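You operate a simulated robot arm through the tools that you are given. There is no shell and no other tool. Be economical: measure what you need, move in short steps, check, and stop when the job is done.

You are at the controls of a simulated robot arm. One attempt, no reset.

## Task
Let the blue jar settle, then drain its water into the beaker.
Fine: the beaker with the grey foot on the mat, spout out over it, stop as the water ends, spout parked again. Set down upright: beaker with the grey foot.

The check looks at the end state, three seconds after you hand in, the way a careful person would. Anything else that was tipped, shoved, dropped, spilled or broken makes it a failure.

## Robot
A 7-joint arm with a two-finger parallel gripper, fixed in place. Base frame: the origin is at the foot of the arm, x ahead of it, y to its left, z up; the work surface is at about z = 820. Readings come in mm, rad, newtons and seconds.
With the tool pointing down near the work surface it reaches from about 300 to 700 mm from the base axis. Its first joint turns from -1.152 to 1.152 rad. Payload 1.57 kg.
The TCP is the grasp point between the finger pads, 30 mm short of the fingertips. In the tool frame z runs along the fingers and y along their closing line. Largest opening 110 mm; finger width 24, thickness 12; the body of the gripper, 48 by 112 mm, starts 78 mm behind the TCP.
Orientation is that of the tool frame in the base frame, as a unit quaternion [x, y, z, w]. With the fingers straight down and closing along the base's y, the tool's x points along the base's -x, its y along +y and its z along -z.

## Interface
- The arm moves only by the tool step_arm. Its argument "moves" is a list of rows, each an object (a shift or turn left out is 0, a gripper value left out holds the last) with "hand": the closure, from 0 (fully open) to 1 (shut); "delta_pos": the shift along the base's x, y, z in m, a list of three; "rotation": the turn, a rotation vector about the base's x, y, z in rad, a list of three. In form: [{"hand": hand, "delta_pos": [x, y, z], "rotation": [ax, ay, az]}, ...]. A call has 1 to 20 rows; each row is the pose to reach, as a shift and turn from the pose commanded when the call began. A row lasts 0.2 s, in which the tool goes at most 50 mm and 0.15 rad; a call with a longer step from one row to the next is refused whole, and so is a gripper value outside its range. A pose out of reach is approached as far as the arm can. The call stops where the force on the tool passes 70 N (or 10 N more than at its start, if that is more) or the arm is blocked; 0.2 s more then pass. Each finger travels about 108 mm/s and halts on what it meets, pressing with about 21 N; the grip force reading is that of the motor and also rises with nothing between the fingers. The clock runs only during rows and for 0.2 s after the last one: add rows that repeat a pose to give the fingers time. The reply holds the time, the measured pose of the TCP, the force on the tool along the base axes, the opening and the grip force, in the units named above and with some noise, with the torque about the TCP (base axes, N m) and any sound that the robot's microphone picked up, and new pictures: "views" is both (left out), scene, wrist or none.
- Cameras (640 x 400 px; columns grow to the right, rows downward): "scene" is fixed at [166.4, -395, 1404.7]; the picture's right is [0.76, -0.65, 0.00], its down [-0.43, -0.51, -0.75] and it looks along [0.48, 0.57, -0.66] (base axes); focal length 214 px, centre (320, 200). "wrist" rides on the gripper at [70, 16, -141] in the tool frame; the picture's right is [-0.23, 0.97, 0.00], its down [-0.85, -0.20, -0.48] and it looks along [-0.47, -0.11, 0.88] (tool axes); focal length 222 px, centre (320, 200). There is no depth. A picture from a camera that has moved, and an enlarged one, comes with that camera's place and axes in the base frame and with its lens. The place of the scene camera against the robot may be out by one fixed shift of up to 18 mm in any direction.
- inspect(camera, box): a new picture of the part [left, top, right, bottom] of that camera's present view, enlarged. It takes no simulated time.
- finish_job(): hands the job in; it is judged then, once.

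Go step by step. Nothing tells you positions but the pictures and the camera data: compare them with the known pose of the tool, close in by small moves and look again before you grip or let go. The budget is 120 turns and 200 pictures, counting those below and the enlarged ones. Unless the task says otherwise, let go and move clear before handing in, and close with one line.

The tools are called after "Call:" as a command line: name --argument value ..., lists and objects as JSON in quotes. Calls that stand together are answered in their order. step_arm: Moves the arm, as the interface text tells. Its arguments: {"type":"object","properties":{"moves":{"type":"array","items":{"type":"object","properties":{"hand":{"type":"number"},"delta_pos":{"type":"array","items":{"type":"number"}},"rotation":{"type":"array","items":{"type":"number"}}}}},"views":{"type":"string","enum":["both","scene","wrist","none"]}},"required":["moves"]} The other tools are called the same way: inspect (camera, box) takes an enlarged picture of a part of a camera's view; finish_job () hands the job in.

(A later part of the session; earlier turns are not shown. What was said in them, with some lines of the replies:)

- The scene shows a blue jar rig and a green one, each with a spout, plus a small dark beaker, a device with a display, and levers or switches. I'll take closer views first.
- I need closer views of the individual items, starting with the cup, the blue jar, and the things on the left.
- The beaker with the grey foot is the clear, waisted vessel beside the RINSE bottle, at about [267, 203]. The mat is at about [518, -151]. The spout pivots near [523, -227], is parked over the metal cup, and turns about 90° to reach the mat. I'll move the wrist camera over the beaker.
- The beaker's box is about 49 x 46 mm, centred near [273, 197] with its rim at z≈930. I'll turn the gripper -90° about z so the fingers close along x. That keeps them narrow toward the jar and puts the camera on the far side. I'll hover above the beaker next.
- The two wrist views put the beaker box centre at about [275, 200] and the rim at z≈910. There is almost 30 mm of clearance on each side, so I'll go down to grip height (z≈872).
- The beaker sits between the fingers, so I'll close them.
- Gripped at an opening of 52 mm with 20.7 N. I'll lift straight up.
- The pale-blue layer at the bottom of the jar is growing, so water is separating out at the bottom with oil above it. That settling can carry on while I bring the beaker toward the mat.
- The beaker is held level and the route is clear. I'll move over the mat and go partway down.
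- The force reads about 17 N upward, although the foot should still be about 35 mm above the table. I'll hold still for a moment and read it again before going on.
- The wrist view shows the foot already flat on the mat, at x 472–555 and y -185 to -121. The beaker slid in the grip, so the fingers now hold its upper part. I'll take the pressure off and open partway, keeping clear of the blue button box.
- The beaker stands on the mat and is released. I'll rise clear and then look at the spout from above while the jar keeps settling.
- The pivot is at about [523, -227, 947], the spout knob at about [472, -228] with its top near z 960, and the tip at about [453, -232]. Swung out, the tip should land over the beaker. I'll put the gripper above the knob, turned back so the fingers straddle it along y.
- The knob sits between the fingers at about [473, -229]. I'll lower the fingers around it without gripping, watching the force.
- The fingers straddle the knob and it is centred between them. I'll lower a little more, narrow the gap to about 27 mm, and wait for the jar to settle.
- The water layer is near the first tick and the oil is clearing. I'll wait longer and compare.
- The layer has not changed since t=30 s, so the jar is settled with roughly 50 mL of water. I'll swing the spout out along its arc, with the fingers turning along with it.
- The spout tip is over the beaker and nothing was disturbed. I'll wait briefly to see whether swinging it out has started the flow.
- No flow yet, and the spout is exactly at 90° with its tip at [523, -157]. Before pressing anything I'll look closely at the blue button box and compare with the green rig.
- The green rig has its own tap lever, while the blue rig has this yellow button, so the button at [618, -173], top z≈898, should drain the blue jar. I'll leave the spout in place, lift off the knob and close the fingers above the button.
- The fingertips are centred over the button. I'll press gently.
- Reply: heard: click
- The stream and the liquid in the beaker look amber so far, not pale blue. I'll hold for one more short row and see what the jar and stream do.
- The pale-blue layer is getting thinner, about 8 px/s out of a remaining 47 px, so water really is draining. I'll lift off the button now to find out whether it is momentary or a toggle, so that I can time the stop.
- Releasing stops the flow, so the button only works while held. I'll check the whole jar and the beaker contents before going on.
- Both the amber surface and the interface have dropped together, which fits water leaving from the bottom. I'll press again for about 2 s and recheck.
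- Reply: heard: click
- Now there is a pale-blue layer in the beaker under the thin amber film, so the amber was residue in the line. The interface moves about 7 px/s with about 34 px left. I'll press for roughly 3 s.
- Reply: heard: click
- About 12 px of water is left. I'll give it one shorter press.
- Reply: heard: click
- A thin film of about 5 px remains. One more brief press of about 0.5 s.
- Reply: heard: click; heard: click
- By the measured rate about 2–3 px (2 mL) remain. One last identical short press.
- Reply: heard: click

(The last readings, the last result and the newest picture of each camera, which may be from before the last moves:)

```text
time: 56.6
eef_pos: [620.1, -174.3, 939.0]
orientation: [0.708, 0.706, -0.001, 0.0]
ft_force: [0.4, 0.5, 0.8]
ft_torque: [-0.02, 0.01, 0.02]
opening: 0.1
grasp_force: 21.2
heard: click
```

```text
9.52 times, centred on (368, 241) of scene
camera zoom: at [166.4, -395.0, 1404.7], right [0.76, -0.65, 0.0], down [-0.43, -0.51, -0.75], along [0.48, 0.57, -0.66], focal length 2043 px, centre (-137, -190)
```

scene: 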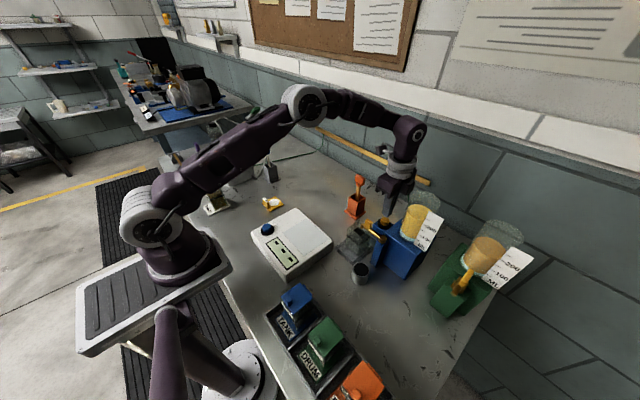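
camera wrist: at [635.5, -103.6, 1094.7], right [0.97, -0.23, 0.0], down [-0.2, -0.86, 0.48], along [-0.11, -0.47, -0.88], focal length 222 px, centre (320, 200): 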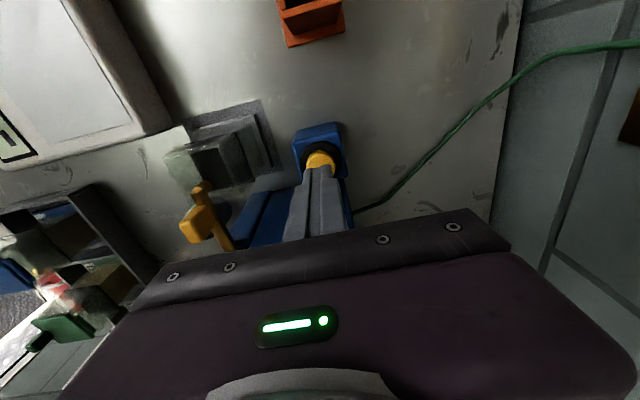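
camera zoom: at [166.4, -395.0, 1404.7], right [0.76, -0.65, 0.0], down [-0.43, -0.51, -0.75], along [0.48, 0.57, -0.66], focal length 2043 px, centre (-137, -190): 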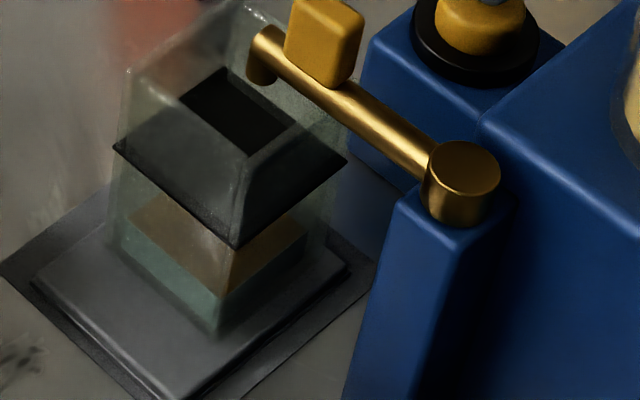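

The water layer is gone from the jar and the flow has stopped. Now I'll go back above the knob to park the spout.

Call:
step_arm --moves '[{"delta_pos": [0, 0, 0.04]}, {"delta_pos": [0, 0, 0.085]}, {"delta_pos": [-0.03, -0.001, 0.1]}, {"delta_pos": [-0.065, -0.002, 0.1], "hand": 0.6}, {"delta_pos": [-0.095, -0.003, 0.1], "hand": 0.6}, {"delta_pos": [-0.095, -0.003, 0.1]}]' --views "none"

Call:
inspect --camera "wrist" --box '[240, 100, 400, 230]'

```text
time: 58.0
eef_pos: [525.1, -178.4, 1038.7]
orientation: [0.707, 0.707, 0.0, 0.0]
ft_force: [-0.7, 0.0, -0.6]
ft_torque: [0.04, 0.03, -0.02]
opening: 44.0
grasp_force: 0.1
```

```text
3.08 times, centred on (320, 165) of wrist
camera zoom: at [540.3, -107.9, 1180.0], right [0.97, -0.23, 0.0], down [-0.2, -0.86, 0.48], along [-0.11, -0.47, -0.88], focal length 684 px, centre (320, 308)
```

zoom: 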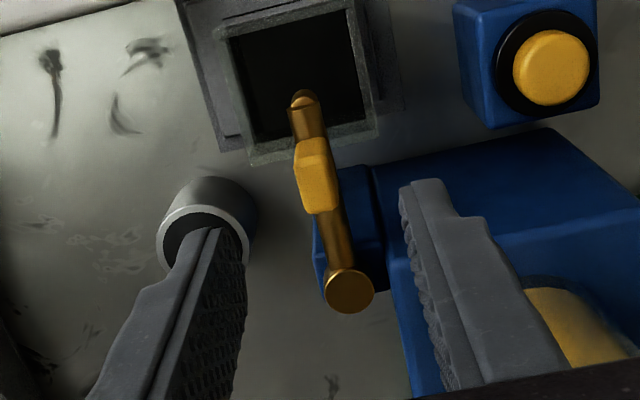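

The knob is between the fingers at about [523.5, -176]. I'll lower around it and narrow the gap.

Call:
step_arm --moves '[{"delta_pos": [0, 0, -0.03]}, {"delta_pos": [0, 0, -0.055]}, {"delta_pos": [0, 0, -0.069]}, {"delta_pos": [0, 0, -0.069], "hand": 0.7}, {"delta_pos": [0, 0, -0.069], "hand": 0.82}, {"delta_pos": [0, 0, -0.069], "hand": 0.82}]' --views "none"

Call:
inspect --camera "wrist" --box '[240, 100, 400, 230]'

```text
time: 59.4
eef_pos: [523.4, -176.8, 969.0]
orientation: [0.707, 0.707, -0.001, 0.0]
ft_force: [-0.1, 1.1, -0.4]
ft_torque: [-0.02, 0.0, -0.02]
opening: 19.9
grasp_force: 0.0
```

```text
3.08 times, centred on (320, 165) of wrist
camera zoom: at [539.9, -106.7, 1109.9], right [0.97, -0.23, 0.0], down [-0.2, -0.86, 0.48], along [-0.11, -0.47, -0.88], focal length 684 px, centre (320, 308)
```

zoom: 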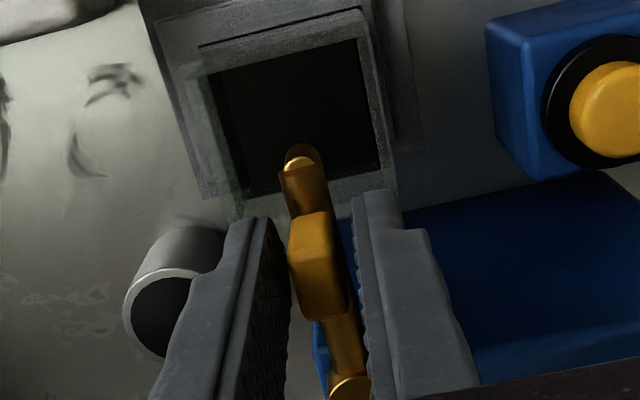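

Well straddled. Now I'll swing the spout back along the arc to its parked place over the cup.

Call:
step_arm --moves '[{"delta_pos": [-0.0071, -0.0005, 0], "rotation": [0, 0, 0.141]}, {"delta_pos": [-0.0141, -0.002, 0], "rotation": [0, 0, 0.282]}, {"delta_pos": [-0.0207, -0.0044, 0], "rotation": [0, 0, 0.423]}, {"delta_pos": [-0.027, -0.0078, 0], "rotation": [0, 0, 0.564]}, {"delta_pos": [-0.0327, -0.012, 0], "rotation": [0, 0, 0.705]}, {"delta_pos": [-0.0378, -0.017, 0], "rotation": [0, 0, 0.846]}, {"delta_pos": [-0.0421, -0.0227, 0], "rotation": [0, 0, 0.987]}, {"delta_pos": [-0.0456, -0.0289, 0], "rotation": [0, 0, 1.128]}, {"delta_pos": [-0.0482, -0.0355, 0], "rotation": [0, 0, 1.269]}, {"delta_pos": [-0.0498, -0.0424, 0], "rotation": [0, 0, 1.41]}, {"delta_pos": [-0.0505, -0.0495, 0], "rotation": [0, 0, 1.551]}, {"delta_pos": [-0.0501, -0.0565, 0], "rotation": [0, 0, 1.69]}]'

Call:
inspect --camera "scene" --box '[340, 200, 420, 280]'

Call:
inspect --camera "wrist" --box '[240, 100, 400, 230]'

```text
time: 62.0
eef_pos: [475.1, -233.7, 968.1]
orientation: [-0.061, 0.998, 0.0, 0.0]
ft_force: [1.4, 2.4, 0.9]
ft_torque: [0.01, -0.02, -0.03]
opening: 21.9
grasp_force: 1.4
camera wrist: at [403.1, -225.4, 1110.3], right [0.11, 0.99, 0.0], down [0.87, -0.09, 0.48], along [0.48, -0.05, -0.88], focal length 222 px, centre (320, 200)
```

scene: 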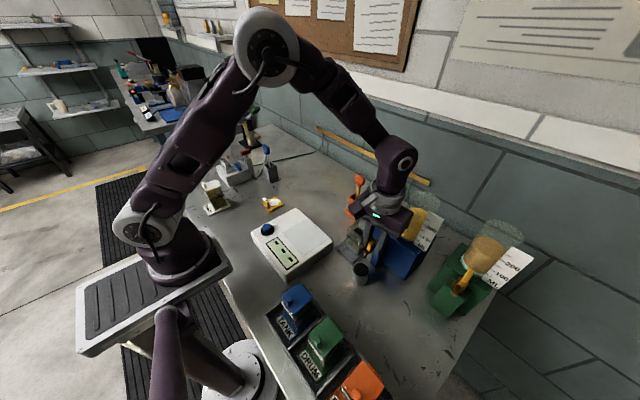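
wrist: 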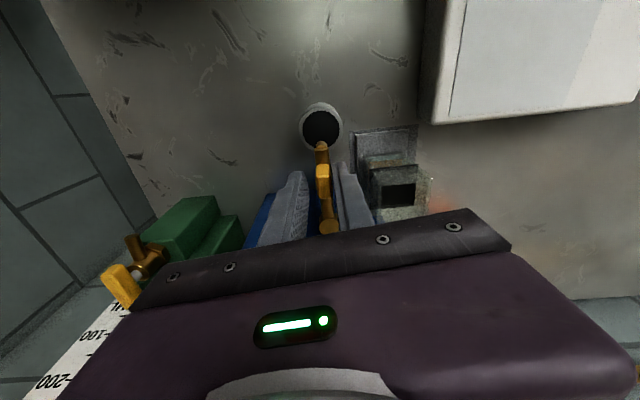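

```text
5.00 times, centred on (380, 240) of scene
camera zoom: at [166.4, -394.9, 1404.7], right [0.76, -0.65, 0.0], down [-0.43, -0.51, -0.75], along [0.48, 0.57, -0.66], focal length 1072 px, centre (20, 0)
```

zoom: 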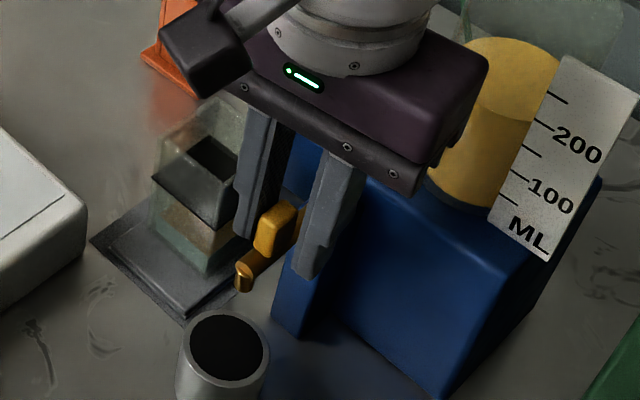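

```text
3.08 times, centred on (320, 165) of wrist
camera zoom: at [403.1, -225.4, 1110.3], right [0.11, 0.99, 0.0], down [0.87, -0.09, 0.48], along [0.48, -0.05, -0.88], focal length 684 px, centre (320, 308)
```

zoom: 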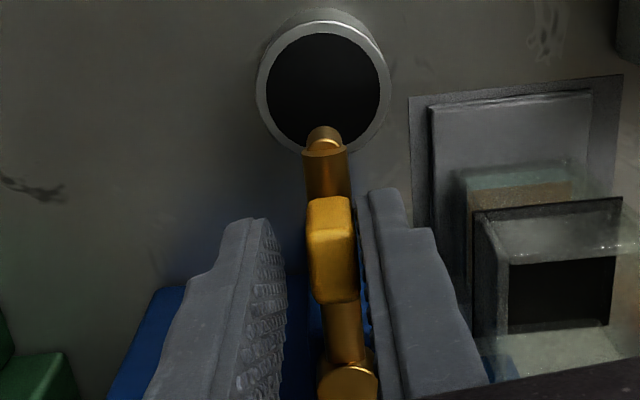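

The spout tip is back at [453, -229], matching its original parked spot, with a light contact at the stop. I'll open, lift off and move clear.

Call:
step_arm --moves '[{"delta_pos": [0, 0.003, 0], "hand": 0.65}, {"delta_pos": [0, 0.003, 0], "hand": 0.6}, {"delta_pos": [0, 0.003, 0.03]}, {"delta_pos": [0, 0.003, 0.07]}, {"delta_pos": [0, 0.003, 0.115]}, {"delta_pos": [0, 0.003, 0.16]}, {"delta_pos": [-0.02, 0.04, 0.19]}, {"delta_pos": [-0.04, 0.08, 0.21]}, {"delta_pos": [-0.05, 0.12, 0.22]}, {"delta_pos": [-0.05, 0.15, 0.22]}, {"delta_pos": [-0.05, 0.15, 0.22]}]'

Call:
inspect --camera "scene" --box '[330, 180, 450, 280]'

Call:
inspect --camera "scene" --box '[413, 230, 433, 250]'

```text
refused: row 7 steps farther than a row can; nothing moved
```

```text
4.00 times, centred on (390, 230) of scene
camera zoom: at [166.4, -394.9, 1404.7], right [0.76, -0.65, 0.0], down [-0.43, -0.51, -0.75], along [0.48, 0.57, -0.66], focal length 858 px, centre (40, 80)
```

zoom: 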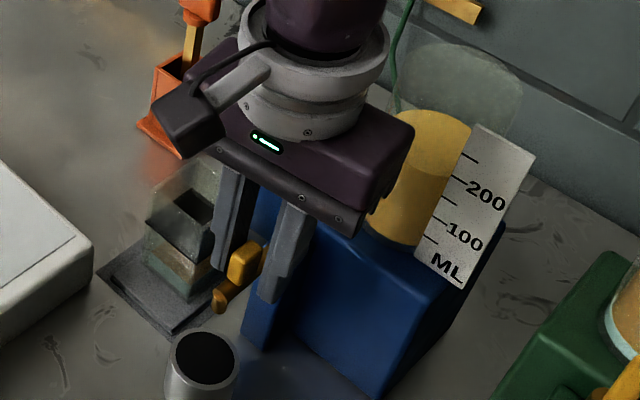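

```text
16.00 times, centred on (423, 240) of scene
camera zoom: at [166.4, -394.9, 1404.7], right [0.76, -0.65, 0.0], down [-0.43, -0.51, -0.75], along [0.48, 0.57, -0.66], focal length 3432 px, centre (-1328, -440)
```

zoom: 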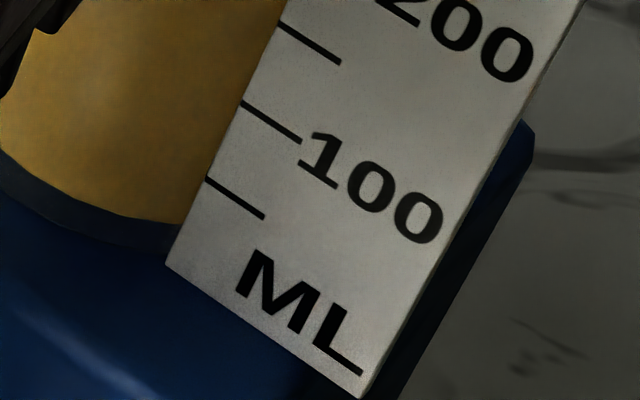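

One row in that move was too long, so the whole call was refused and nothing moved. I'll retry with shorter steps.

Call:
step_arm --moves '[{"delta_pos": [0, 0.003, 0], "hand": 0.65}, {"delta_pos": [0, 0.003, 0], "hand": 0.6}, {"delta_pos": [0, 0.003, 0.03]}, {"delta_pos": [0, 0.003, 0.07]}, {"delta_pos": [0, 0.003, 0.115]}, {"delta_pos": [0, 0.003, 0.16]}, {"delta_pos": [-0.015, 0.025, 0.19]}, {"delta_pos": [-0.03, 0.06, 0.21]}, {"delta_pos": [-0.045, 0.1, 0.22]}, {"delta_pos": [-0.05, 0.14, 0.22]}, {"delta_pos": [-0.05, 0.14, 0.22]}]'

Call:
inspect --camera "scene" --box '[330, 180, 450, 280]'

Call:
inspect --camera "scene" --box '[345, 220, 385, 265]'

```text
time: 64.4
eef_pos: [423.7, -90.8, 1188.1]
orientation: [-0.06, 0.998, 0.0, 0.0]
ft_force: [-0.2, 0.6, 0.2]
ft_torque: [0.03, 0.04, -0.02]
opening: 44.1
grasp_force: 0.0
camera wrist: at [352.4, -81.0, 1329.2], right [0.11, 0.99, 0.0], down [0.87, -0.1, 0.48], along [0.48, -0.05, -0.88], focal length 222 px, centre (320, 200)
```

scene: 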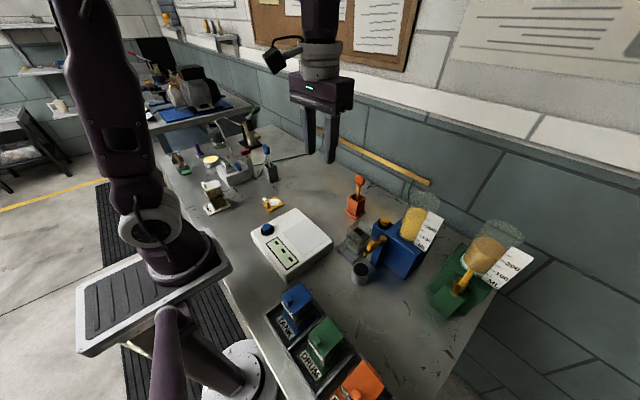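
wrist: 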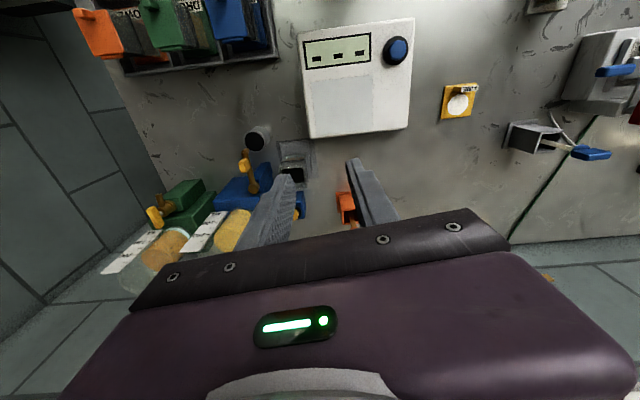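

```text
4.00 times, centred on (390, 230) of scene
camera zoom: at [166.4, -395.0, 1404.7], right [0.76, -0.65, 0.0], down [-0.43, -0.51, -0.75], along [0.48, 0.57, -0.66], focal length 858 px, centre (40, 80)
```

zoom: 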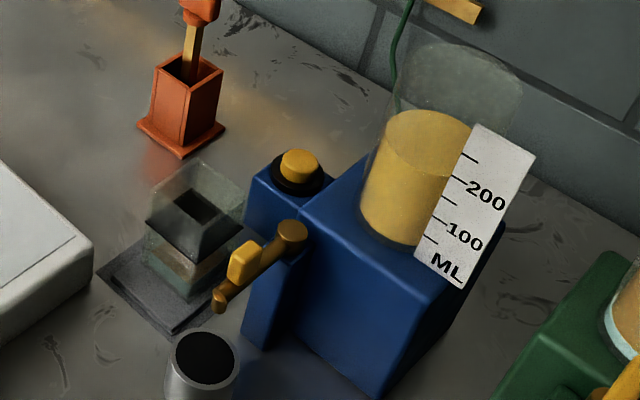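

```text
8.89 times, centred on (365, 242) of scene
camera zoom: at [166.4, -395.0, 1404.7], right [0.76, -0.65, 0.0], down [-0.43, -0.51, -0.75], along [0.48, 0.57, -0.66], focal length 1906 px, centre (-80, -178)
```

zoom: 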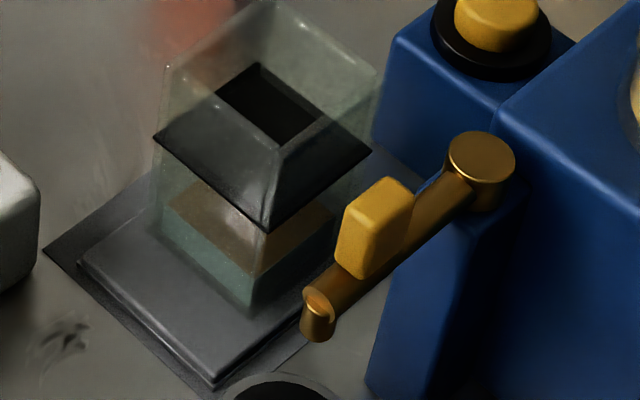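

The beaker stands upright on the mat with the drained water, under a thin amber film. The jar holds only oil, the spout is parked over its cup, nothing else was disturbed, and the arm is clear.

Call:
finish_job

```text
The job is handed in.
```

I let the blue jar settle and drained its water into the grey-foot beaker, which stands upright on the mat. The spout is parked again. The first liquid out of the spout was amber, probably oil left in the line, so a thin amber film sits on the water in the beaker.
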